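You operate a simulated robot arm through the tools that you are given. There is no shell and no other tool.

You are at the controls of a simulated robot arm. One attempt, no reset.

Task
Clamp the white board on the frame, set the green screwdriver to FLUSH and run both its screws in.
Fine: screwdriver back in its stand; other board, stack clamp and orange screwdriver stay.

It is judged by the outcome, as a careful person would: the job done as asked, and still so three seconds after it is handed in. It fails if anything else is knocked over, pushed out of place, dropped, spilled or broken.

Robot
A 7-joint arm with a two-finger parallel gripper, fixed in place. Base frame: the origin is at the foot of the arm, x ahead of it, y to its left, z up; the work surface is at about z = 800. Readings come in mm, degrees, newtons and seconds.
With the tool pointing down near the work surface it reaches from about 380 to 900 mm from the base axis. Its first joint turns from -115.0 to 115.0 degrees. Payload 3.91 kg.
The TCP is the grasp point between the finger pads, 30 mm short of the fingertips. In the tool frame z runs along the fingers and y along their closing line. The gripper opens to 110 mm. The fingers are 20 mm wide and 10 mm thick; the gripper's body (48 by 112 mm) begins 55 mm behind the TCP.
Orientation is that of the tool frame in the base frame, as a unit quaternion [x, y, z, w]. With the fingers straight down and closing along the base's y, the tool's x points along the base's -x, its y along +y and its z along -z.

Tools
- The arm moves only by the tool move_arm. Its argument "moves" is one flat list of numbers, 7 for each row, row after row: the gripper command, from -1 (shut) to 1 (fully open), values between in proportion, then the shift along the base's x, y, z in units of 30 mm (1.0 is 30 mm), then the turn, a rotation vector about the base's x, y, z in units of 4 degrees (1.0 is 4 degrees). In form: [hand, x, y, z, rx, ry, rz, hand, x, y, z, rx, ry, rz, ...]. A call has 1 to 20 rows; each row shifts and turns the commanded pose from where the row before left it. A call with a number of a shift or a turn outside -1 to 1 is refused whole. A row lasts 0.2 s, in which the tool goes at most 50 mm and 8.6 degrees; a call with a longer step from one row to the next is refused whole, and so is a gripper value outside its range. A pose out of reach is approached as far as the arm can. The call stops where the force on the tool passes 40 N (or 10 N more than at its start, if that is more) or the arm is blocked; 0.2 s more then pass. Each finger travels about 153 mm/s and halts on what it meets, pressing with about 27 N; the grip force reading is that of the motor and also rises with nothing between the fingers. The clock runs only during rows and for 0.2 s after the last one: add rows that do not move to give the fingers time. It gives the time, the measured TCP pose, the force on the tool (base axes), the opening and the grip force at its end, in the units of the frame above (readings bear some noise), with the torque about the TCP (base axes, N m) and any sound that the robot's microphone picked up.
- Cameras (640 x 400 px; columns grow to the right, rows downward): "scene" is fixed at [229.6, 482.9, 1667.2]; the picture's right is [-0.53, -0.85, 0.00], its down [-0.64, 0.40, -0.65] and it looks along [0.55, -0.35, -0.76] (base axes); focal length 292 px, centre (320, 200). "wrist" rides on the gripper at [72, 17, -103] in the tool frame; the picture's right is [-0.23, 0.97, 0.00], its down [-0.76, -0.18, -0.62] and it looks along [-0.61, -0.14, 0.78] (tool axes); focal length 222 px, centre (320, 200).
- snapshot(camera): a new picture of that camera. No time passes.
- move_column(by): slides the trunk up (or, below 0, down) by that many mm; the arm rides with it, the base frame stays. It gives what a move gives, with no picture.
- probe_pixels(camera, pixels): for up to 12 pixels [column, row] of the newest picture of that camera ("zoom" is the newest enlarged one), the place [x, y, z] in the base frame of the surface seen there, good to about 3 mm, but the place of the scene camera against the robot may be out by one fixed shift of up to 25 mm in any direction. No time passes.
- close_up(camera, box): a new picture of the part [left, top, right, bottom] of that camera's present view, enlarged. No time passes.
- job_done(): hands the job in; it is judged then, once.

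Open the gripper and draw the arm clear of the work before you hand the job in, unless the task says otherwise.

The tools are called after ">>>" as name(argument=value, ...) on one line, values as JSON. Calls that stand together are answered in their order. move_arm: Moves the arm, as the interface text tells. Its arguments: {"type":"object","properties":{"moves":{"type":"array"}},"required":["moves"]} The other tools are called the same way: move_column (by) slides the trunk up or down; snapshot (camera) takes a picture; probe_pixels (camera, pixels) gives the place of the surface under pixels of a picture; close_up (camera, box) takes an enlarged picture of a part of a camera's view; job_done () hands the job in.

At the start:

```text
time_s: 0.0
tcp_pos: [465.8, 100.8, 1371.6]
orientation: [0.0, 1.0, 0.0, 0.0]
ft_force: [0.6, 0.9, 0.2]
ft_torque: [0.0, -0.01, 0.02]
gripper_width: 110.1
grip_force: 0.1
trunk travel left (down, up): [-850.0, 140.0]
```

scene: 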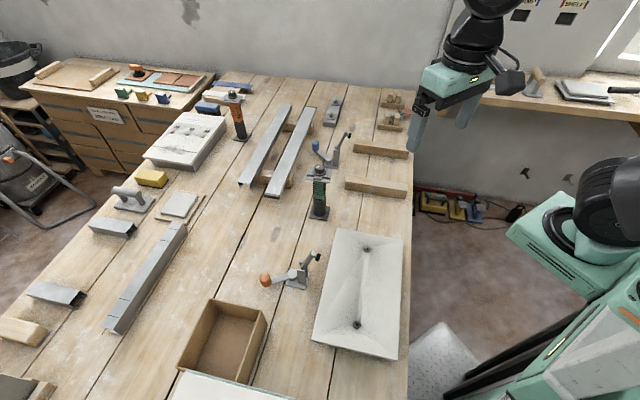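
wrist: 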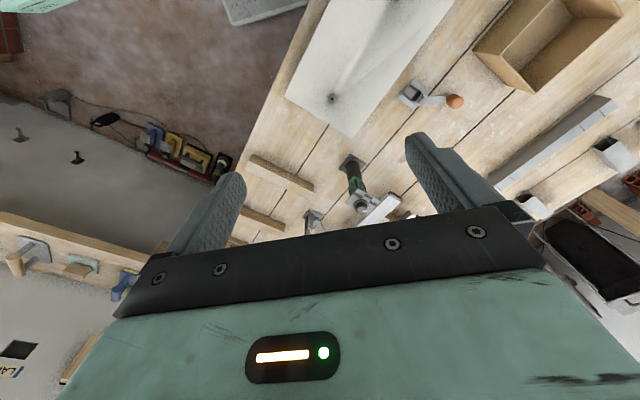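

I'll begin by looking closely at the scene: white board around (360,290), a clamp with orange knob at (290,275), a green screwdriver at (320,195), and a blue-knob clamp at (335,150).

>>> close_up(camera="scene", box=[240, 210, 420, 370])

>>> close_up(camera="scene", box=[280, 120, 380, 230])

>>> close_up(camera="scene", box=[130, 80, 270, 180])

```text
2.50 times, centred on (330, 290) of scene
```

zoom: 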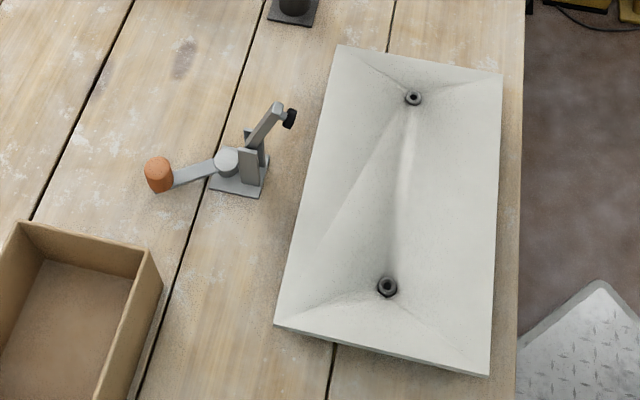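

```text
3.64 times, centred on (330, 175) of scene
```

zoom: 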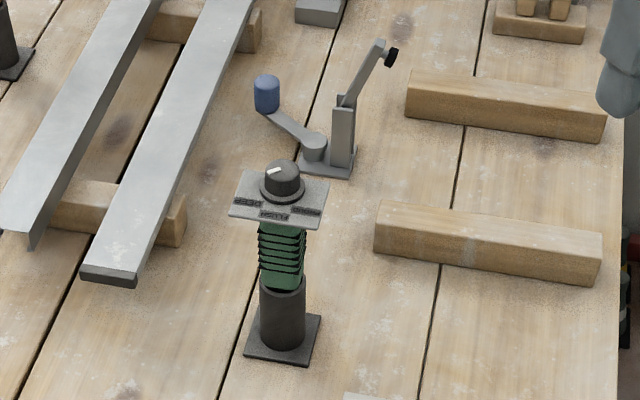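

```text
4.00 times, centred on (200, 130) of scene
```

zoom: 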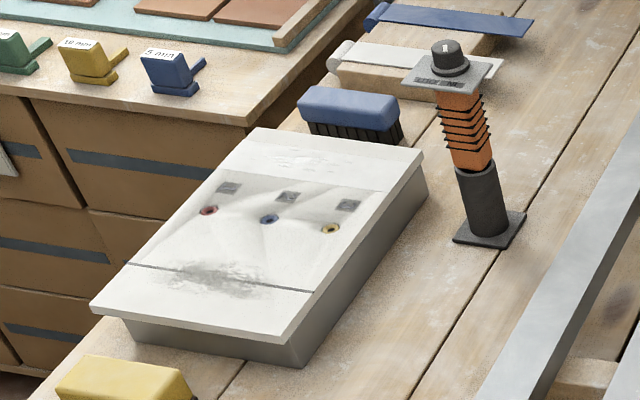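

I'll probe the heights of the white board, screws, clamps, and driver to understand the geometry.

>>> close_up(camera="scene", box=[240, 210, 420, 370])

>>> probe_pixels(camera="scene", pixels=[[335, 235], [400, 240], [316, 340], [393, 356], [366, 250], [357, 324], [360, 290], [385, 300], [330, 290], [405, 360], [320, 300], [300, 320]])

```text
2.50 times, centred on (330, 290) of scene
```

zoom: 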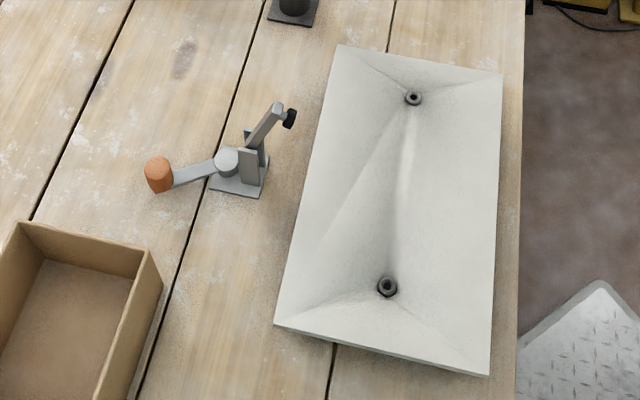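

```text
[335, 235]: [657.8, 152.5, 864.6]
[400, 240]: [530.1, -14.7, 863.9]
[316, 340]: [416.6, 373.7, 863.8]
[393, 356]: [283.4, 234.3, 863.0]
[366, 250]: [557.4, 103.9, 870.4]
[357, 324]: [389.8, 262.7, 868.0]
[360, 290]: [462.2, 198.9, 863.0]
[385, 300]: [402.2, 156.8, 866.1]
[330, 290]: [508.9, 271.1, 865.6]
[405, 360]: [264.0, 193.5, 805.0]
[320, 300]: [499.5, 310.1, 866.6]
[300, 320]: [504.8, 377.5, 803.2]
```

The board is flat at z≈864 resting on something ~60 mm above the table. I'll zoom further on the orange-knob clamp, and the dial of the green screwdriver.

>>> close_up(camera="scene", box=[250, 240, 340, 300])

>>> close_up(camera="scene", box=[300, 160, 340, 185])

>>> probe_pixels(camera="scene", pixels=[[265, 280], [280, 277], [292, 275], [306, 262], [316, 257], [318, 170], [319, 180], [319, 195], [319, 212], [316, 146], [336, 150], [348, 137]])

```text
6.67 times, centred on (295, 270) of scene
```

zoom: 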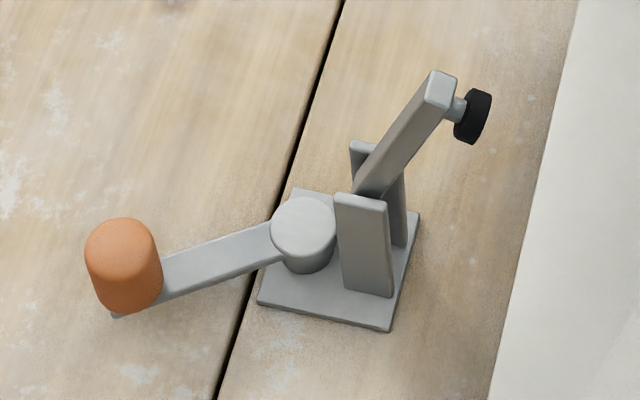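

```text
16.00 times, centred on (320, 172) of scene
```

zoom: 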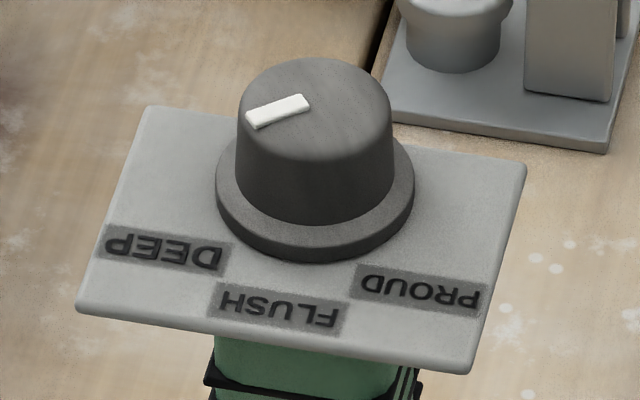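

```text
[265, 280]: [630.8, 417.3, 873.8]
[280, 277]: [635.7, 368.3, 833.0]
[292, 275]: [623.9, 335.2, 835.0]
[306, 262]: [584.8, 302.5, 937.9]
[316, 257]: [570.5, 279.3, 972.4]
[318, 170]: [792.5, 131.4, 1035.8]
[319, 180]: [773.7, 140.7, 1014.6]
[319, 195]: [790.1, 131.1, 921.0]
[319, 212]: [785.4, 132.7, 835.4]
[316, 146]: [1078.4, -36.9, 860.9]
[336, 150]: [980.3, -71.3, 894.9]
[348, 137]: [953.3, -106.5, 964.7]
```

I need to identify the frame, other board and stack clamp. Zooming on the board's lower edge, the bottom of the picture, and the beams near the blue clamp.

>>> close_up(camera="scene", box=[150, 330, 410, 400])

>>> close_up(camera="scene", box=[300, 80, 420, 210])

>>> close_up(camera="scene", box=[140, 100, 240, 180])

>>> probe_pixels(camera="scene", pixels=[[355, 184], [400, 190], [362, 147], [400, 153], [230, 385], [200, 390], [280, 392], [180, 130], [215, 120], [165, 155], [332, 105], [238, 97]])

```text
2.46 times, centred on (280, 365) of scene
```

zoom: 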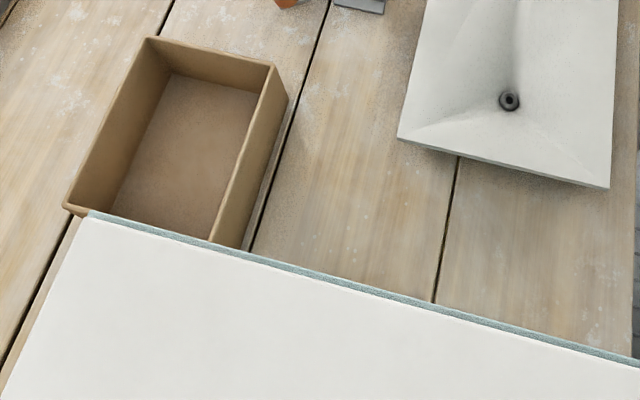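

```text
3.08 times, centred on (360, 145) of scene
```

zoom: 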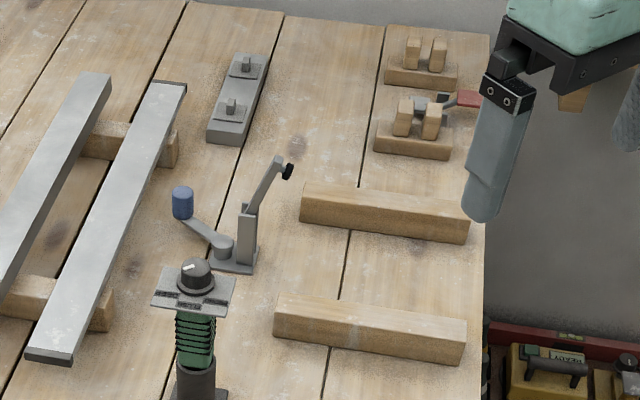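

```text
5.00 times, centred on (190, 140) of scene
```

zoom: 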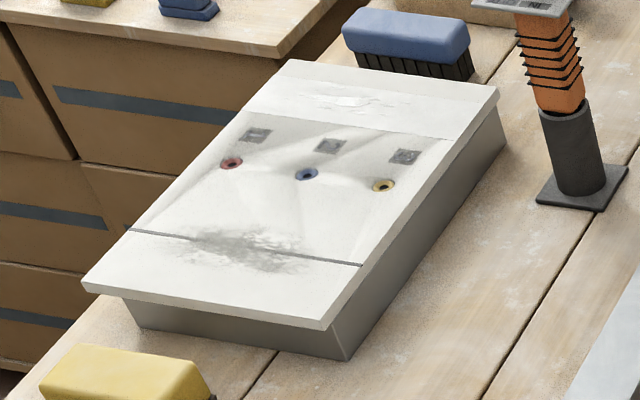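

```text
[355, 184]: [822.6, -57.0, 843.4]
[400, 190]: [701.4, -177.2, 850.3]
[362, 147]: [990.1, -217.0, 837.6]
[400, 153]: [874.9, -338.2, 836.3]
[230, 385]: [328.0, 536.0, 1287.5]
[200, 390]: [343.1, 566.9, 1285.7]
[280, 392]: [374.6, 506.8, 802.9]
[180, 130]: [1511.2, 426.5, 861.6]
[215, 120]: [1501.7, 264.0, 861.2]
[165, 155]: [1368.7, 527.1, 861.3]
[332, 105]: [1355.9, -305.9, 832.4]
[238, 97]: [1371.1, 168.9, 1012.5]
```

The beams at (375,150)/(375,188) with the blue clamp look like a separate spot near the reach limit, while the white board appears raised on something with the orange clamp beside it. I'll bring the wrist camera around for a closer look before deciding.

>>> move_arm(moves=[1, -0.5, 0, -1, 0, 0, 0, 1, -0.5, 0, -1, 0, 0, 0, 1, -0.5, 0, -1, 0, 0, 0, 1, -0.5, 0, -1, 0, 0, 0, 1, 0, 0, -1, 0, 0, 0])

>>> snapshot(camera="wrist")

```text
time_s: 1.2
tcp_pos: [407.2, 99.8, 1221.7]
orientation: [0.0, 1.0, 0.001, -0.001]
ft_force: [-0.1, 0.8, 0.3]
ft_torque: [0.03, 0.01, 0.0]
gripper_width: 109.8
grip_force: 0.1
trunk travel left (down, up): [-850.0, 140.0]
```

```text
taken
```

wrist: 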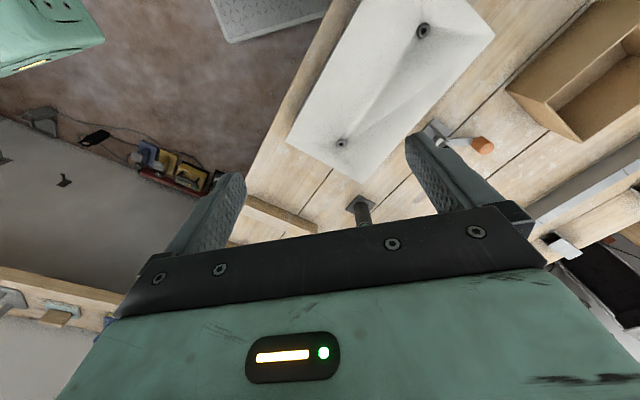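

>>> close_up(camera="wrist", box=[240, 0, 560, 200])

>>> probe_pixels(camera="wrist", pixels=[[422, 31], [341, 142], [292, 138], [359, 179], [490, 40], [382, 5], [437, 145], [482, 146], [285, 215], [360, 205], [425, 125], [330, 180]])

```text
2.00 times, centred on (400, 100) of wrist
```

zoom: 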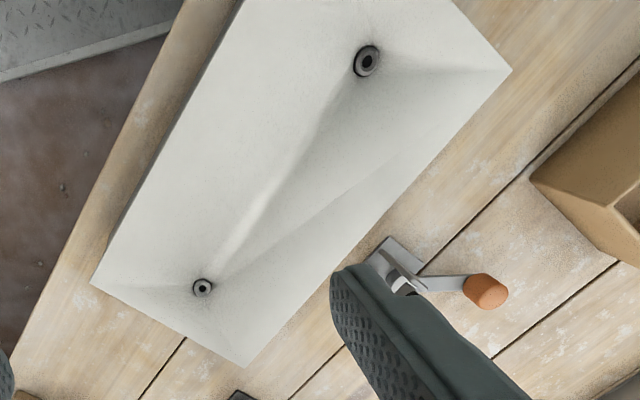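

```text
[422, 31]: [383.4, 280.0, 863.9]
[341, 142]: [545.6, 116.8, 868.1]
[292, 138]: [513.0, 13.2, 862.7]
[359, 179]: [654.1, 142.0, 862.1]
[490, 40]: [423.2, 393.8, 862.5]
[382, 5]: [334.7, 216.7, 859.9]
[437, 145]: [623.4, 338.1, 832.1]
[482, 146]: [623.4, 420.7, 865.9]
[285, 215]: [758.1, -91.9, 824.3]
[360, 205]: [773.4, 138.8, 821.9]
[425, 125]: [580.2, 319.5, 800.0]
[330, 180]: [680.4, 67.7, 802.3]
```

The wrist and scene cameras differ by roughly (-9,+15,-3) mm. Let me zoom tightly on the near edge of the white board (scene, around (350,350)) to see what supports it.

>>> close_up(camera="scene", box=[308, 330, 408, 366])

>>> close_up(camera="scene", box=[300, 225, 345, 345])

>>> close_up(camera="scene", box=[335, 170, 415, 210])

```text
6.40 times, centred on (358, 348) of scene
```

zoom: 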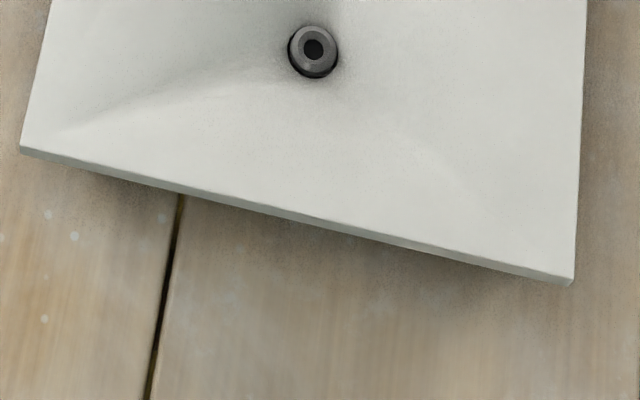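

```text
3.33 times, centred on (322, 285) of scene
```

zoom: 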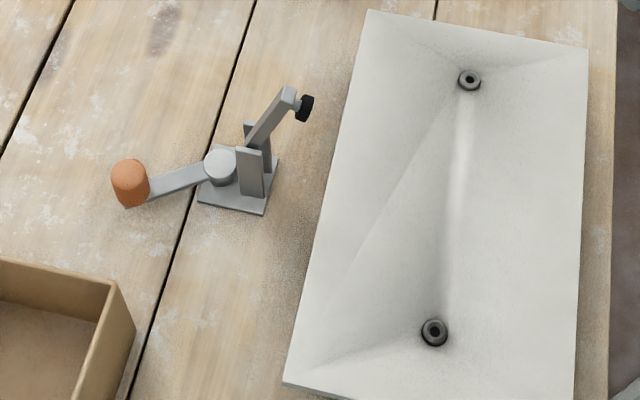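

```text
8.00 times, centred on (375, 190) of scene
```

zoom: 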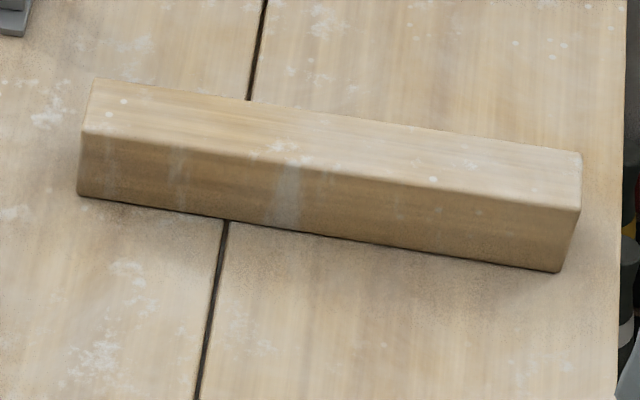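

The board overhangs its supports on all sides. I'll look around for the "other board" and "stack clamp" – zooming on other parts of the scene.

>>> close_up(camera="scene", box=[500, 40, 640, 130])

>>> close_up(camera="scene", box=[80, 160, 220, 260])

>>> close_up(camera="scene", box=[0, 240, 200, 400])

>>> close_up(camera="scene", box=[0, 40, 220, 180])

```text
4.44 times, centred on (570, 85) of scene
```

zoom: 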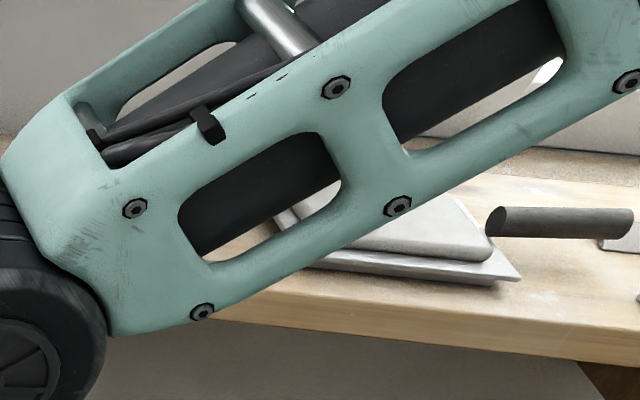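

```text
4.00 times, centred on (150, 210) of scene
```

zoom: 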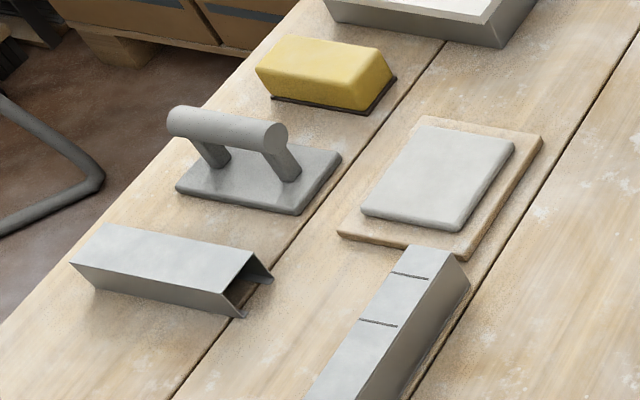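

```text
2.50 times, centred on (100, 320) of scene
```

zoom: 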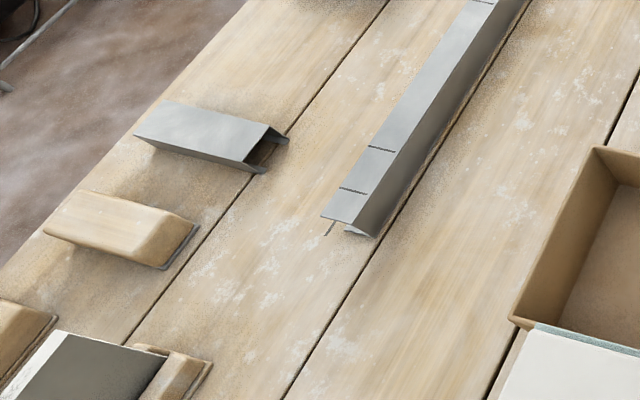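

```text
2.86 times, centred on (110, 110) of scene
```

zoom: 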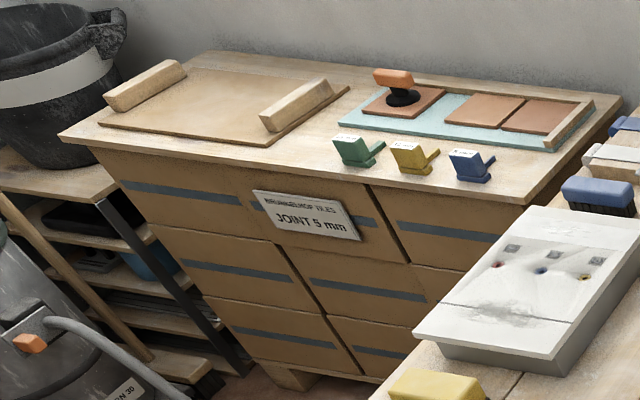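

I want to see the white thing at the bottom of the scene picture (z≈1287, y≈540) and the rest of the surroundings, so I rotate the wrist camera in place toward +y.

>>> move_arm(moves=[1, 0, 0, 0, 0, 0, 1, 1, 0, 0, 0, 0, 0, 1, 1, 0, 0, 0, 0, 0, 1, 1, 0, 0, 0, 0, 0, 1, 1, 0, 0, 0, 0, 0, 1, 1, 0, 0, 0, 0, 0, 1, 1, 0, 0, 0, 0, 0, 1, 1, 0, 0, 0, 0, 0, 1, 1, 0, 0, 0, 0, 0, 1, 1, 0, 0, 0, 0, 0, 1, 1, 0, 0, 0, 0, 0, 1, 1, 0, 0, 0, 0, 0, 1, 1, 0, 0, 0, 0, 0, 1, 1, 0, 0, 0, 0, 0, 1, 1, 0, 0, 0, 0, 0, 1])

>>> snapshot(camera="wrist")

>>> snapshot(camera="scene")

```text
time_s: 4.4
tcp_pos: [405.5, 100.3, 1220.8]
orientation: [-0.501, 0.865, 0.0, 0.0]
ft_force: [-0.1, 0.7, 0.2]
ft_torque: [0.02, 0.05, -0.01]
gripper_width: 109.9
grip_force: 0.0
trunk travel left (down, up): [-850.0, 140.0]
```

```text
taken
```

wrist: 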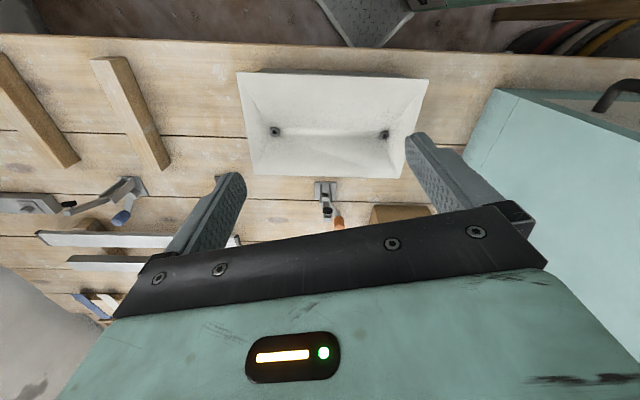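

```text
taken
```

scene: 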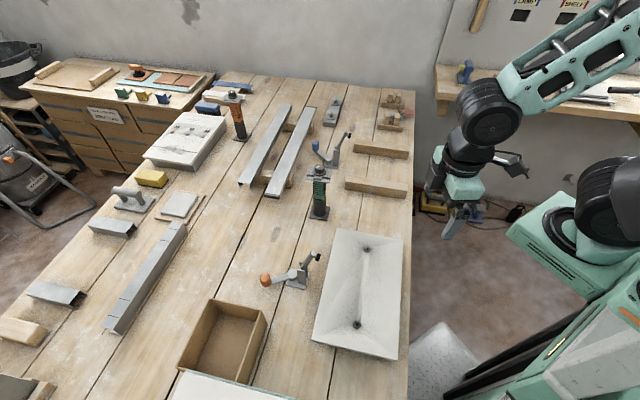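

A turquoise box/cabinet is at right (570,160). I zoom on the board and clamp from this view to see what's underneath.

>>> close_up(camera="wrist", box=[220, 50, 450, 230])

>>> close_up(camera="wrist", box=[400, 0, 640, 200])

>>> close_up(camera="wrist", box=[0, 30, 250, 280])

>>> probe_pixels(camera="wrist", pixels=[[275, 132], [384, 134], [242, 74], [427, 82], [252, 172], [398, 176], [110, 70], [150, 150], [10, 70], [60, 150], [530, 130], [600, 250]])

```text
2.22 times, centred on (335, 140) of wrist
```

zoom: 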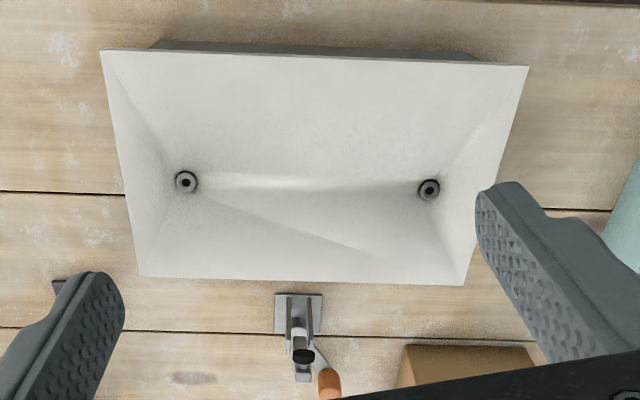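

```text
2.00 times, centred on (520, 100) of wrist
```

zoom: 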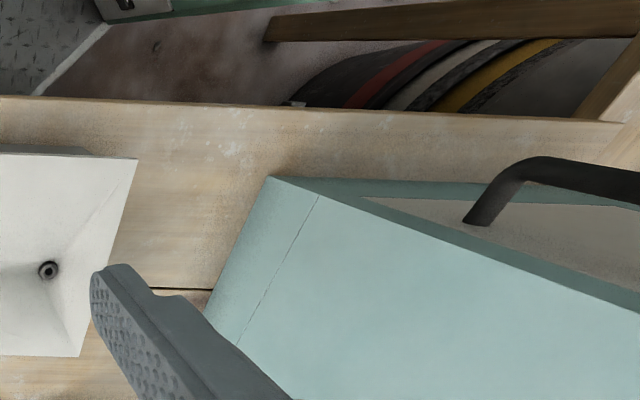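

```text
1.60 times, centred on (125, 155) of wrist
```

zoom: 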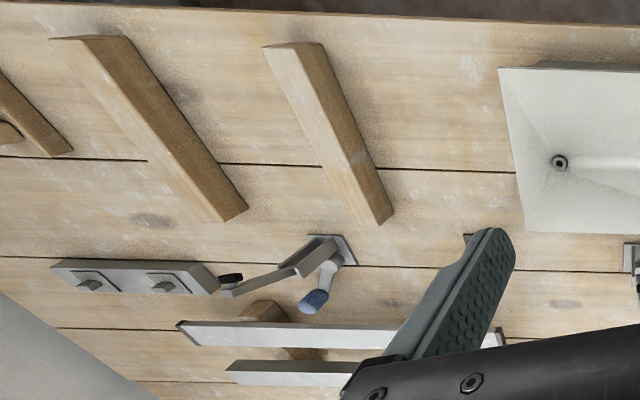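

```text
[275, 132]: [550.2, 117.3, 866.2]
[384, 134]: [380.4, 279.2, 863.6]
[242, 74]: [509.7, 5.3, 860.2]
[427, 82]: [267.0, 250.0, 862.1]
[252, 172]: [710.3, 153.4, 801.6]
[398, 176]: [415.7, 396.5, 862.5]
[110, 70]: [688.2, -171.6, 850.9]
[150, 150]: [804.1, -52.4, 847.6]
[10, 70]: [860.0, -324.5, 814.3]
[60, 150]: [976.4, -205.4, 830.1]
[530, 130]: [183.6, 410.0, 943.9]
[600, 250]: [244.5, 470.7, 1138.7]
```

Under the white board there's a dark grey frame (zoom (150–480,50)), and the orange clamp stands beside it, so that's the right clamp; the blue clamp by the loose beams is out of reach and stays. I move over the orange clamp for a closer wrist view.

>>> move_arm(moves=[1, 0.65, 0.8, -0.2, 0, 0, 0, 1, 0.65, 0.8, -0.2, 0, 0, 0, 1, 0.65, 0.8, -0.2, 0, 0, 0, 1, 0.65, 0.8, -0.2, 0, 0, 0, 1, 0.65, 0.8, -0.2, 0, 0, 0, 1, 0.65, 0.8, -0.2, 0, 0, 0, 1, 0.65, 0.8, -0.2, 0, 0, 0, 1, 0.65, 0.8, -0.2, 0, 0, 0])

>>> snapshot(camera="wrist")

```text
time_s: 6.2
tcp_pos: [562.6, 293.8, 1173.9]
orientation: [-0.5, 0.866, 0.001, 0.0]
ft_force: [0.2, -0.2, -0.1]
ft_torque: [0.0, 0.01, 0.01]
gripper_width: 109.8
grip_force: 0.0
trunk travel left (down, up): [-850.0, 140.0]
```

```text
taken
```

wrist: 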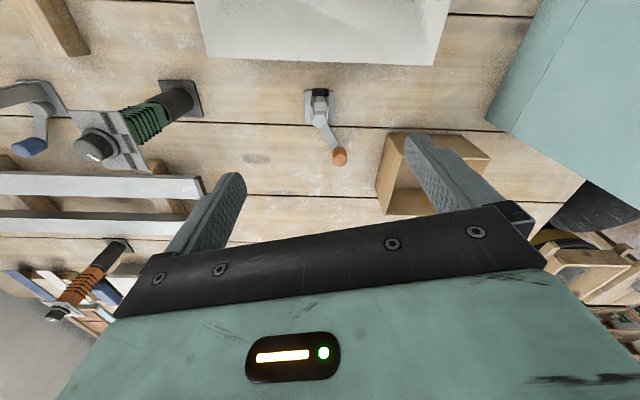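

The clamp is at (320,100) with its knob at (340,156). Zoom in and probe its parts.

>>> close_up(camera="wrist", box=[270, 75, 390, 175])

>>> probe_pixels(camera="wrist", pixels=[[340, 152], [340, 157], [330, 140], [322, 125], [319, 93], [319, 102], [307, 93], [332, 93], [309, 122], [331, 122], [320, 112], [327, 133]])

```text
4.00 times, centred on (330, 125) of wrist
```

zoom: 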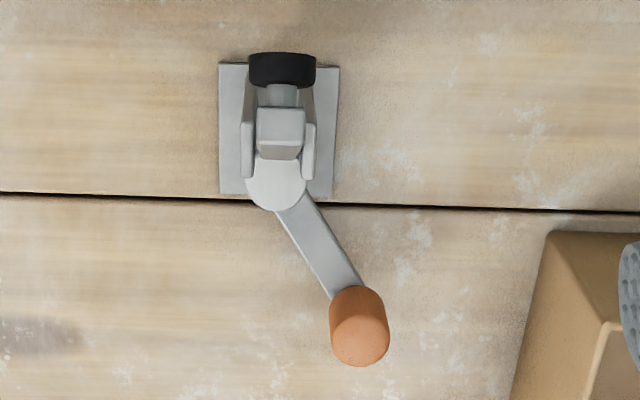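

```text
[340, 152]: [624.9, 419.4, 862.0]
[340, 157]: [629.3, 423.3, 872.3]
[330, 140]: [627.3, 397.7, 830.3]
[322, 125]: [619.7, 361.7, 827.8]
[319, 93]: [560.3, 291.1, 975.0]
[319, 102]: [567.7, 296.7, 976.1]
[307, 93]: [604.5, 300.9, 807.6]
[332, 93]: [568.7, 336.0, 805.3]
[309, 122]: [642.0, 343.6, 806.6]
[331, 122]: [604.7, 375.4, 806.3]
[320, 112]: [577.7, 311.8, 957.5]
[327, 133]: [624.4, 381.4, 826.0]
```

I probe the box near the knob and the hub/post details from this close-up to plan the knob swing.

>>> probe_pixels(camera="wrist", pixels=[[407, 133], [379, 206], [490, 155], [385, 180], [400, 150], [318, 120], [314, 122], [323, 119], [310, 112], [331, 112], [319, 127], [160, 170]])

>>> probe_pixels(camera="scene", pixels=[[212, 299], [266, 311], [262, 275], [268, 279], [265, 274], [295, 272], [297, 279], [303, 271], [309, 272], [304, 264], [240, 183], [272, 193]])

```text
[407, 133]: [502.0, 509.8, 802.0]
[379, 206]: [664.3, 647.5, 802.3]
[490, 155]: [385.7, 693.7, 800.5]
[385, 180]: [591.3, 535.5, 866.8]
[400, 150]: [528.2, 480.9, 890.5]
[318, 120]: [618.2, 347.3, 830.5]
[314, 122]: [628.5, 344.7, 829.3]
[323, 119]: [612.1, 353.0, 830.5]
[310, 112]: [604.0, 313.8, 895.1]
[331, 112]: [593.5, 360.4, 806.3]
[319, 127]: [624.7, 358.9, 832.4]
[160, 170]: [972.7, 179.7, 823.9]
```

```text
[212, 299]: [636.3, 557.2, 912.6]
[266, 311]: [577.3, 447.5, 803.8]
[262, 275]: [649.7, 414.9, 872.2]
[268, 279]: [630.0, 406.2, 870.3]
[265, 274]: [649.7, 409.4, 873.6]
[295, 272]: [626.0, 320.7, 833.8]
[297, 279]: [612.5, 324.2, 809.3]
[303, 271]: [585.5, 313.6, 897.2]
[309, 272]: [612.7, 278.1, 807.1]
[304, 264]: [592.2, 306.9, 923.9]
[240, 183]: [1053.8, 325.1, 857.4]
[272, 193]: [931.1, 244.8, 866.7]
```

Hub ≈(621,350), knob ≈(628,422, top 873). I turn 22° so the fingers will close tangentially to the lever and move above the knob at z≈960.

>>> move_arm(moves=[1, 0.27, 0.533, -0.8, 0, 0, 0.69, 1, 0.27, 0.533, -0.8, 0, 0, 0.69, 1, 0.27, 0.533, -0.8, 0, 0, 0.69, 1, 0.27, 0.533, -0.8, 0, 0, 0.69, 1, 0.27, 0.533, -0.8, 0, 0, 0.69, 1, 0.27, 0.533, -0.8, 0, 0, 0.69, 1, 0.27, 0.533, -0.8, 0, 0, 0.69, 1, 0.27, 0.533, -0.8, 0, 0, 0.69, 1, 0, 0, 0, 0, 0, 0])

>>> snapshot(camera="wrist")

```text
time_s: 8.2
tcp_pos: [627.0, 420.2, 976.6]
orientation: [-0.656, 0.755, -0.001, 0.0]
ft_force: [0.1, 0.0, -0.2]
ft_torque: [0.01, 0.03, 0.01]
gripper_width: 109.8
grip_force: 0.0
trunk travel left (down, up): [-850.0, 140.0]
```

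```text
taken
```

wrist: 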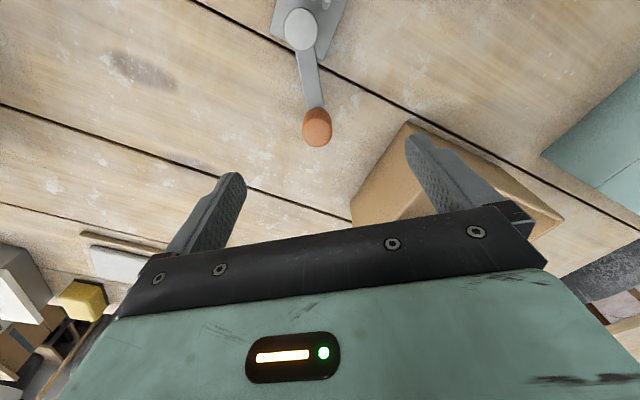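

Knob is near (317,127), close to the point below the TCP (≈(320,122)). Probe for exact center.

>>> close_up(camera="wrist", box=[270, 0, 370, 160])

>>> probe_pixels(camera="wrist", pixels=[[317, 127], [317, 135], [305, 130], [330, 128], [317, 143], [317, 120], [314, 110], [300, 30], [288, 30], [314, 28], [300, 42], [310, 75]])

```text
2.50 times, centred on (320, 80) of wrist
```

zoom: 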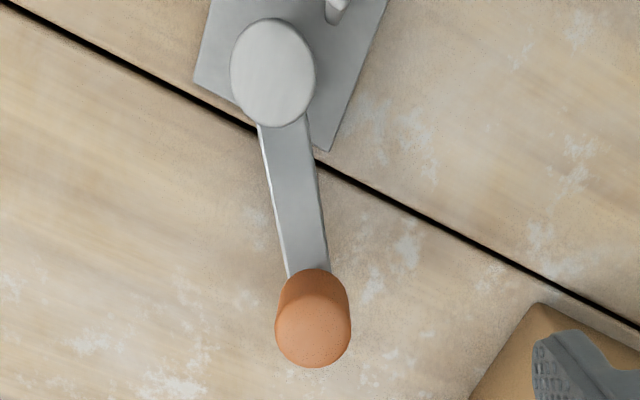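

```text
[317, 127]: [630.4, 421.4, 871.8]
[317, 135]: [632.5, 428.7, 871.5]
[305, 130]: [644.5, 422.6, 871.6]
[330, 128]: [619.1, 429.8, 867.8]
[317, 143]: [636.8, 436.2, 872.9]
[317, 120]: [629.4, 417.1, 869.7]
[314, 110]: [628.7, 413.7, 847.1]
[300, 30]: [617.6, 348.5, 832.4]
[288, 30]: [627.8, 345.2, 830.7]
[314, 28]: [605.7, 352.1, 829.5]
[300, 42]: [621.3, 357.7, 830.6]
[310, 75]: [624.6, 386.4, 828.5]
```

Knob center ≈(631.5,427), hub ≈(616.5,349.5) → lever length 79 mm at 79°. I centre on the knob, descend to TCP z≈866 and close on it.

>>> move_arm(moves=[1, 0.15, 0.23, -0.7, 0, 0, 0, 1, 0, 0, -0.8, 0, 0, 0, 1, 0, 0, -0.8, 0, 0, 0, 1, 0, 0, -0.8, 0, 0, 0, 1, 0, 0, -0.57, 0, 0, 0, 0.2, 0, 0, 0, 0, 0, 0, -0.3, 0, 0, 0, 0, 0, 0, -0.6, 0, 0, 0, 0, 0, 0, -0.7, 0, 0, 0, 0, 0, 0, -0.7, 0, 0, 0, 0, 0, 0])

>>> snapshot(camera="wrist")

```text
time_s: 10.4
tcp_pos: [632.3, 428.5, 871.5]
orientation: [-0.656, 0.754, 0.0, 0.0]
ft_force: [-1.3, 2.0, -1.9]
ft_torque: [0.21, -0.03, 0.02]
gripper_width: 30.0
grip_force: 44.7
trunk travel left (down, up): [-850.0, 140.0]
```

```text
taken
```

wrist: 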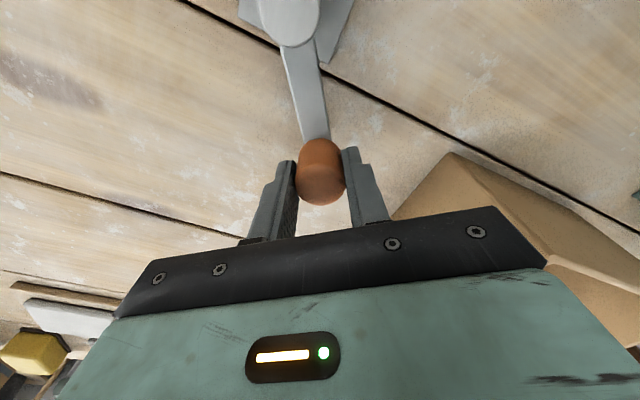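

Knob is gripped (30 mm). I test a small clockwise swing (8°) along the arc about the hub and read the force.

>>> move_arm(moves=[-0.7, 0.183, -0.043, 0, 0, 0, -1, -0.7, 0.177, -0.055, 0, 0, 0, -1])

>>> close_up(camera="scene", box=[250, 220, 350, 300])

```text
time_s: 11.1
tcp_pos: [633.5, 426.2, 869.9]
orientation: [-0.604, 0.797, 0.003, -0.007]
ft_force: [-15.3, -3.2, 11.2]
ft_torque: [-0.47, -0.45, 0.01]
gripper_width: 30.3
grip_force: 44.9
trunk travel left (down, up): [-850.0, 140.0]
stopped in row 2: the force on the tool passed its limit at 42 N (the readings are from after the stop); the commanded pose is now the measured one
```

```text
5.00 times, centred on (300, 260) of scene
```

zoom: 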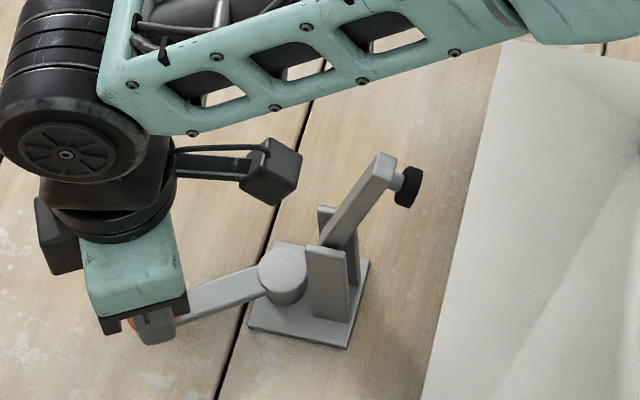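

Clockwise is against a stop (42 N). I go the other way, counter-clockwise, in small steps along the arc.

>>> move_arm(moves=[-0.7, -0.04, 0.075, 0, 0, 0, 0.5, -0.7, -0.187, 0.03, 0, 0, 0, 1, -0.7, -0.187, 0.02, 0, 0, 0, 1])

>>> close_up(camera="scene", box=[250, 220, 350, 300])

```text
time_s: 11.9
tcp_pos: [627.7, 430.2, 870.1]
orientation: [-0.671, 0.741, 0.001, -0.002]
ft_force: [5.3, -9.6, 17.1]
ft_torque: [-0.5, -0.68, 0.34]
gripper_width: 29.9
grip_force: 44.7
trunk travel left (down, up): [-850.0, 140.0]
```

```text
5.00 times, centred on (300, 260) of scene
```

zoom: 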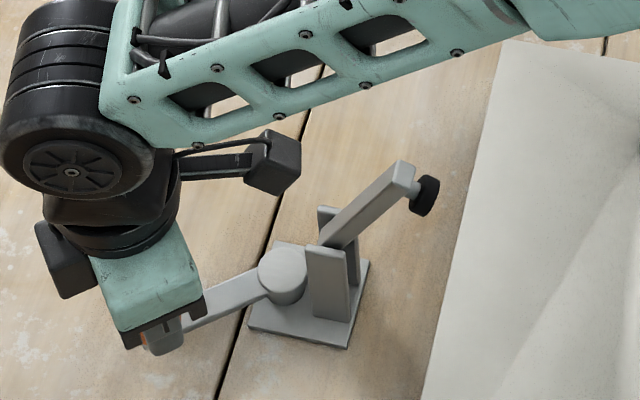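

The clamp arm is coming down as the lever turns counter-clockwise. I keep going along the arc with a slight lift and smaller radius to relieve the side forces.

>>> move_arm(moves=[-0.7, -0.187, -0.05, 0.07, 0, 0, 1, -0.7, -0.183, -0.01, 0, 0, 0, 1, -0.7, -0.18, -0.02, 0, 0, 0, 1, -0.7, -0.183, -0.033, 0, 0, 0, 1])

>>> close_up(camera="scene", box=[250, 220, 350, 300])

>>> snapshot(camera="wrist")

```text
time_s: 12.9
tcp_pos: [601.2, 429.4, 870.2]
orientation: [0.768, -0.64, -0.003, 0.005]
ft_force: [0.0, 12.9, -9.8]
ft_torque: [1.19, -1.07, 0.16]
gripper_width: 30.0
grip_force: 45.0
trunk travel left (down, up): [-850.0, 140.0]
```

```text
5.00 times, centred on (300, 260) of scene
```

zoom: 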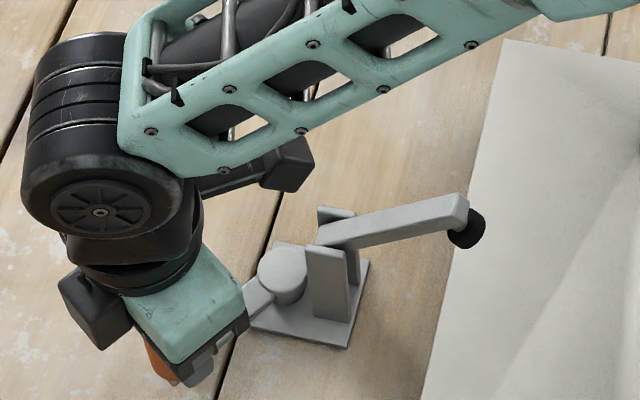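

```text
taken
```

wrist: 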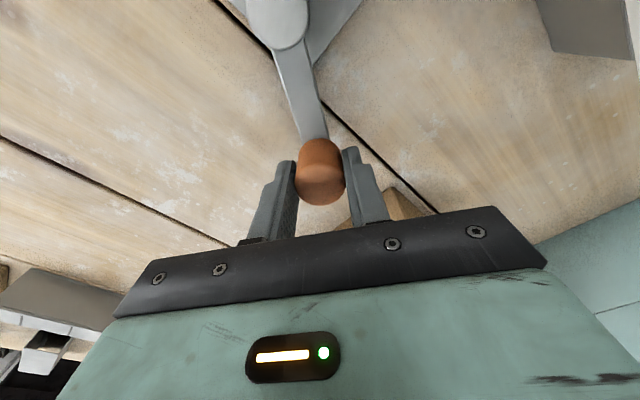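

The pad is nearing the board. I continue three more steps with the fitted radius (81 mm).

>>> move_arm(moves=[-0.7, -0.113, 0.05, 0, 0, 0, 1, -0.7, -0.18, -0.053, 0, 0, 0, 1, -0.7, -0.177, -0.07, 0, 0, 0, 1])

>>> close_up(camera="scene", box=[250, 220, 350, 300])

```text
time_s: 13.7
tcp_pos: [589.3, 423.6, 871.3]
orientation: [0.831, -0.557, 0.0, 0.007]
ft_force: [-6.2, 4.9, -10.3]
ft_torque: [-0.29, -1.34, -0.28]
gripper_width: 30.3
grip_force: 45.2
trunk travel left (down, up): [-850.0, 140.0]
```

```text
5.00 times, centred on (300, 260) of scene
```

zoom: 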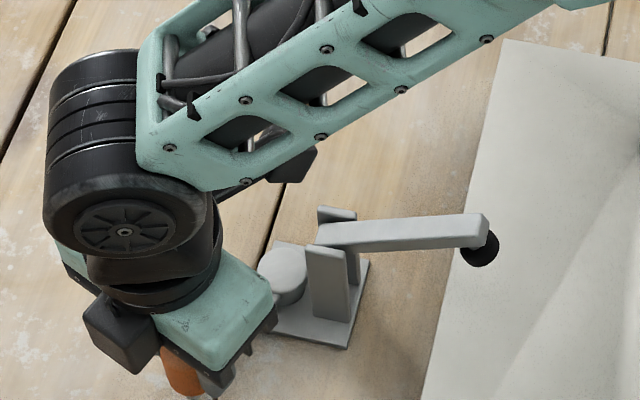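

>>> move_arm(moves=[-0.7, -0.173, -0.077, 0, 0, 0, 1, -0.7, -0.163, -0.093, 0, 0, 0, 1, -0.7, -0.16, -0.1, 0, 0, 0, 1])

>>> close_up(camera="scene", box=[250, 220, 350, 300])

```text
time_s: 14.5
tcp_pos: [573.0, 416.3, 870.4]
orientation: [0.884, -0.468, 0.0, 0.007]
ft_force: [-5.7, 2.7, -20.5]
ft_torque: [0.28, -1.34, -0.09]
gripper_width: 30.2
grip_force: 44.9
trunk travel left (down, up): [-850.0, 140.0]
```

```text
5.00 times, centred on (300, 260) of scene
```

zoom: 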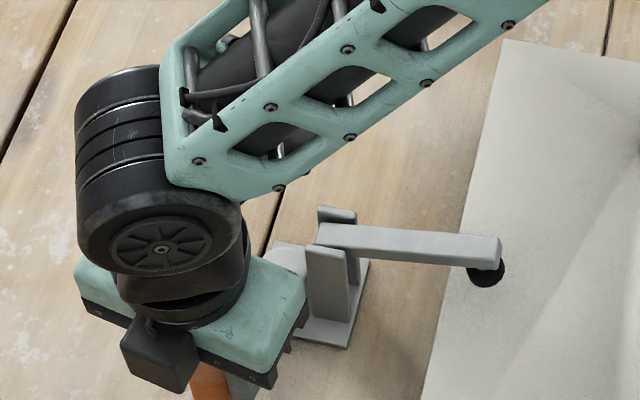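

>>> move_arm(moves=[-0.7, -0.15, -0.113, -0.08, 0, 0, 1, -0.7, -0.143, -0.123, 0, 0, 0, 1, -0.7, -0.137, -0.133, 0, 0, 0, 1])

>>> close_up(camera="scene", box=[250, 220, 350, 300])

```text
time_s: 15.3
tcp_pos: [559.9, 406.3, 869.6]
orientation: [0.928, -0.372, 0.0, 0.005]
ft_force: [-4.5, 1.9, 2.8]
ft_torque: [0.11, -0.36, -0.42]
gripper_width: 30.4
grip_force: 45.3
trunk travel left (down, up): [-850.0, 140.0]
```

```text
5.00 times, centred on (300, 260) of scene
```

zoom: 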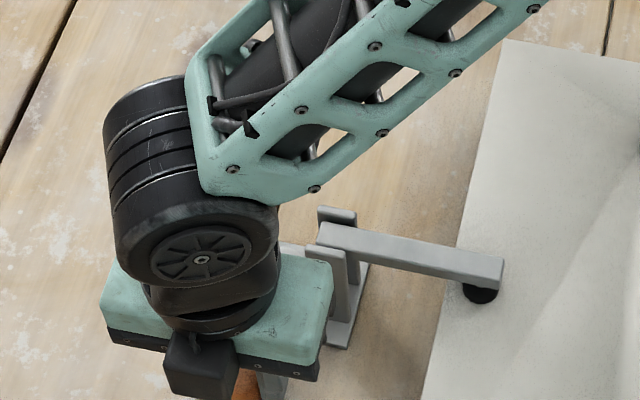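

>>> probe_pixels(camera="zoom", pixels=[[480, 295], [490, 265], [420, 250], [350, 235], [510, 310], [495, 290]])

>>> move_arm(moves=[-0.7, -0.13, -0.14, 0, 0, 0, 1, -0.7, -0.12, -0.143, 0, 0, 0, 1])

>>> close_up(camera="scene", box=[250, 220, 350, 300])

```text
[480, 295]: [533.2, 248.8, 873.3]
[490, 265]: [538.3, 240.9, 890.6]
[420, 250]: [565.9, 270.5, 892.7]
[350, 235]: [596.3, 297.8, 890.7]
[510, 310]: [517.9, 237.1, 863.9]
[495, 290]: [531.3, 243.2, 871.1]
```

```text
time_s: 15.8
tcp_pos: [561.3, 405.6, 871.1]
orientation: [0.944, -0.33, 0.003, -0.005]
ft_force: [10.5, 15.5, -18.3]
ft_torque: [-0.49, 0.13, 0.26]
gripper_width: 30.3
grip_force: 45.2
trunk travel left (down, up): [-850.0, 140.0]
stopped in row 2: the force on the tool passed its limit at 48 N (the readings are from after the stop); the commanded pose is now the measured one
```

```text
5.00 times, centred on (300, 260) of scene
```

zoom: 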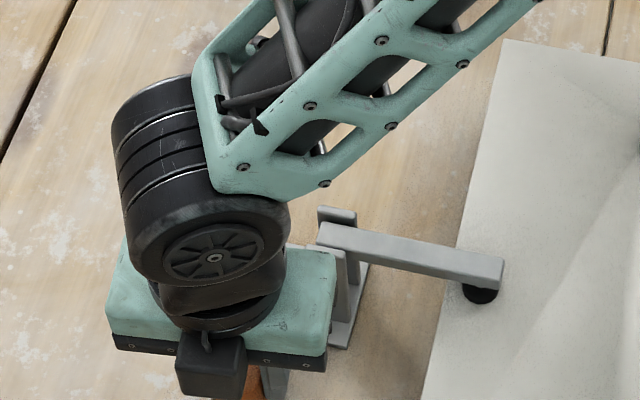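

The lever hit a firm stop (48 N) with the clamp arm level (z≈891) and its pad on the board at ≈(530,250). I release the knob and check it stays down.

>>> move_arm(moves=[-0.5, 0, 0, 0, 0, 0, 0, -0.2, 0, 0, 0, 0, 0, 0, 0.2, 0, 0, 0, 0, 0, 0, 0.2, 0, 0, 0, 0, 0, 0, 0.2, 0, 0, 0, 0, 0, 0])

>>> close_up(camera="scene", box=[250, 220, 350, 300])

>>> snapshot(camera="wrist")

```text
time_s: 17.1
tcp_pos: [560.2, 402.8, 872.3]
orientation: [0.944, -0.331, 0.003, -0.002]
ft_force: [0.0, -0.4, 0.0]
ft_torque: [-0.01, 0.0, 0.0]
gripper_width: 66.1
grip_force: 0.1
trunk travel left (down, up): [-850.0, 140.0]
```

```text
5.00 times, centred on (300, 260) of scene
```

zoom: 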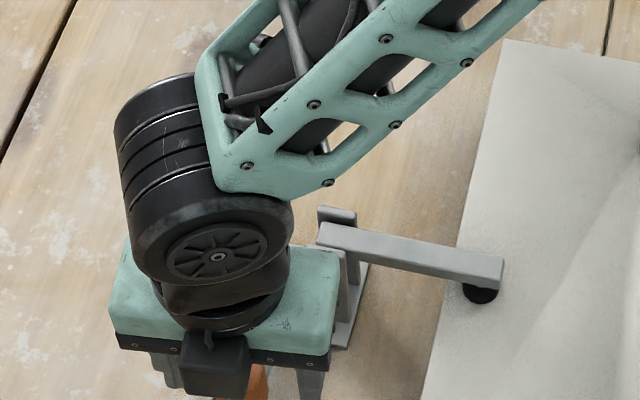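

```text
taken
```

wrist: 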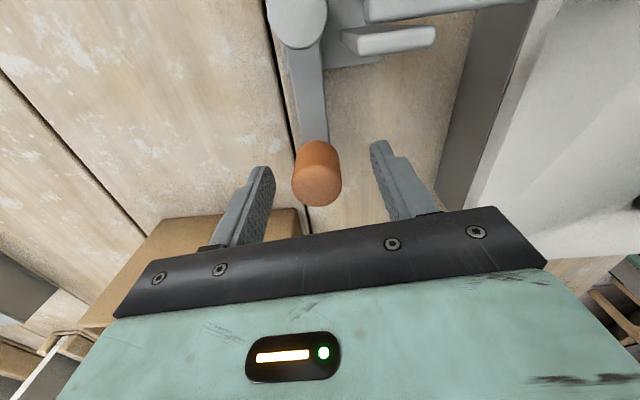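

It stays down after release. I lift straight up clear of the knob and check the clamp from above.

>>> move_arm(moves=[0.4, 0, 0, 0.5, 0, 0, 0, 0.4, 0, 0, 1, 0, 0, 0, 0.4, 0, 0, 1, 0, 0, 0, 0.4, 0, 0, 1, 0, 0, 0, 0.4, 0, 0, 1, 0, 0, 0, 0.4, 0, 0, 1, 0, 0, 0])

>>> snapshot(camera="wrist")

>>> snapshot(camera="scene")

```text
time_s: 18.4
tcp_pos: [559.2, 403.9, 1037.1]
orientation: [0.943, -0.332, 0.004, -0.002]
ft_force: [0.2, 0.0, -0.4]
ft_torque: [-0.06, 0.02, 0.0]
gripper_width: 76.9
grip_force: 0.0
trunk travel left (down, up): [-850.0, 140.0]
```

```text
taken
```

wrist: 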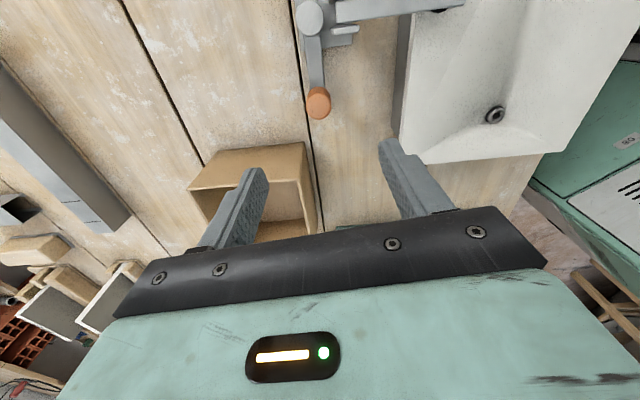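

```text
taken
```

scene: 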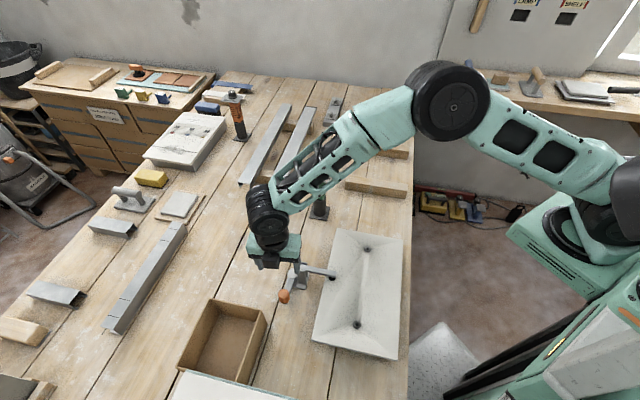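

Clamp closed. Before the dial, I probe the near screw (495,115) from here for precise position.

>>> close_up(camera="wrist", box=[440, 75, 550, 155])

>>> probe_pixels(camera="wrist", pixels=[[495, 115], [496, 113], [487, 116], [503, 113], [495, 121], [480, 125], [515, 105], [500, 95], [318, 100], [312, 17], [440, 5], [345, 30]])

```text
5.00 times, centred on (495, 115) of wrist
```

zoom: 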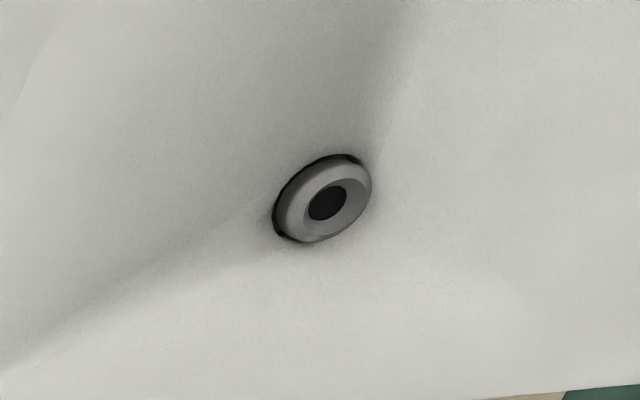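

```text
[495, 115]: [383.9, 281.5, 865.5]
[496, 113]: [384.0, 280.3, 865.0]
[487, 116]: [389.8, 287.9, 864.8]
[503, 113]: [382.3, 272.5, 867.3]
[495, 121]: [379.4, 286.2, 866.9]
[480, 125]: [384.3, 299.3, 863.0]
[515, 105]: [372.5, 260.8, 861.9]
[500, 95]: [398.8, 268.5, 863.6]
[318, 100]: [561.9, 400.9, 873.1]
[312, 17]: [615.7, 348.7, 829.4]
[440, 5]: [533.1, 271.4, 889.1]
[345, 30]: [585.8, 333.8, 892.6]
```

Near screw at ≈(384,281,865). Now I raise and move over to the green screwdriver at ≈(781,146), unwinding the wrist rotation on the way.

>>> move_arm(moves=[0.4, 0, 0, 1, 0, 0, -1, 0.4, 0, 0, 1, 0, 0, -1, 0.4, 0, 0, 1, 0, 0, -1, 0.4, 0, 0, 1, 0, 0, -1, 0.4, 0.53, -0.61, 0, 0, 0, -1, 0.4, 0.53, -0.61, 0, 0, 0, -1, 0.4, 0.53, -0.61, 0, 0, 0, -1, 0.4, 0.53, -0.61, 0, 0, 0, -1, 0.4, 0.53, -0.61, 0, 0, 0, -1, 0.4, 0.53, -0.61, 0, 0, 0, -1, 0.4, 0.53, -0.61, 0, 0, 0, -1, 0.4, 0.53, -0.61, 0, 0, 0, -1, 0.4, 0.53, -0.61, 0, 0, 0, -1, 0.4, 0.53, -0.61, 0, 0, 0, -1, 0.4, 0.53, -0.61, 0, 0, 0, -1, 0.4, 0.53, -0.61, 0, 0, 0, -1])

>>> snapshot(camera="wrist")

```text
time_s: 21.9
tcp_pos: [752.2, 182.8, 1157.0]
orientation: [-0.625, 0.781, -0.004, 0.0]
ft_force: [0.1, 0.4, 0.5]
ft_torque: [-0.02, -0.02, 0.0]
gripper_width: 77.2
grip_force: 0.0
trunk travel left (down, up): [-850.0, 140.0]
```

```text
taken
```

wrist: 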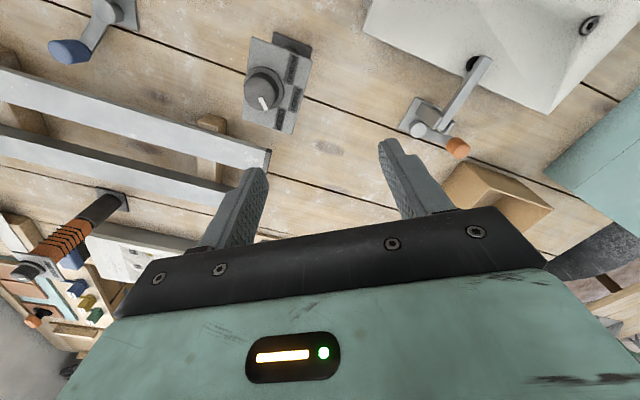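

The dial is visible at (265,88) and the far screw at (590,25). I zoom on the dial and probe it.

>>> close_up(camera="wrist", box=[230, 30, 330, 140])

>>> probe_pixels(camera="wrist", pixels=[[265, 100], [258, 100], [273, 100], [265, 93], [265, 107], [258, 42], [310, 55], [292, 132], [246, 122], [292, 68], [296, 98], [279, 118]])

```text
3.64 times, centred on (280, 85) of wrist
```

zoom: 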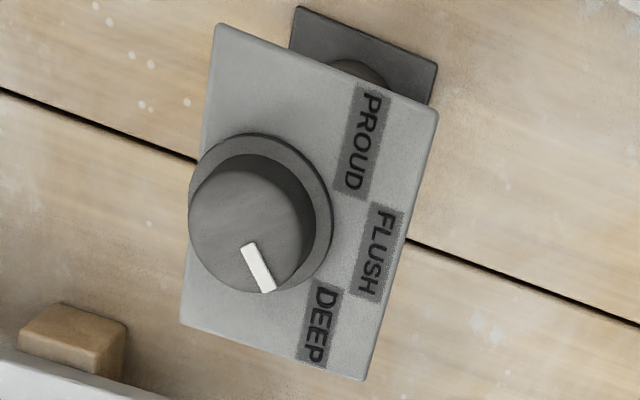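

```text
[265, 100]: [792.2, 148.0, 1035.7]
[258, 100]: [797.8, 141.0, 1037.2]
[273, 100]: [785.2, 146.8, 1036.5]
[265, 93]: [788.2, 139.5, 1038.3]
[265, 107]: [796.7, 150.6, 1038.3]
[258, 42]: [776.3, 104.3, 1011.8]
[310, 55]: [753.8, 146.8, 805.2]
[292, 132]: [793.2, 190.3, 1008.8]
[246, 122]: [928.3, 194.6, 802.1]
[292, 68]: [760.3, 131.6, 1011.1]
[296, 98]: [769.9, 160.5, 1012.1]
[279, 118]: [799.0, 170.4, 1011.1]
```

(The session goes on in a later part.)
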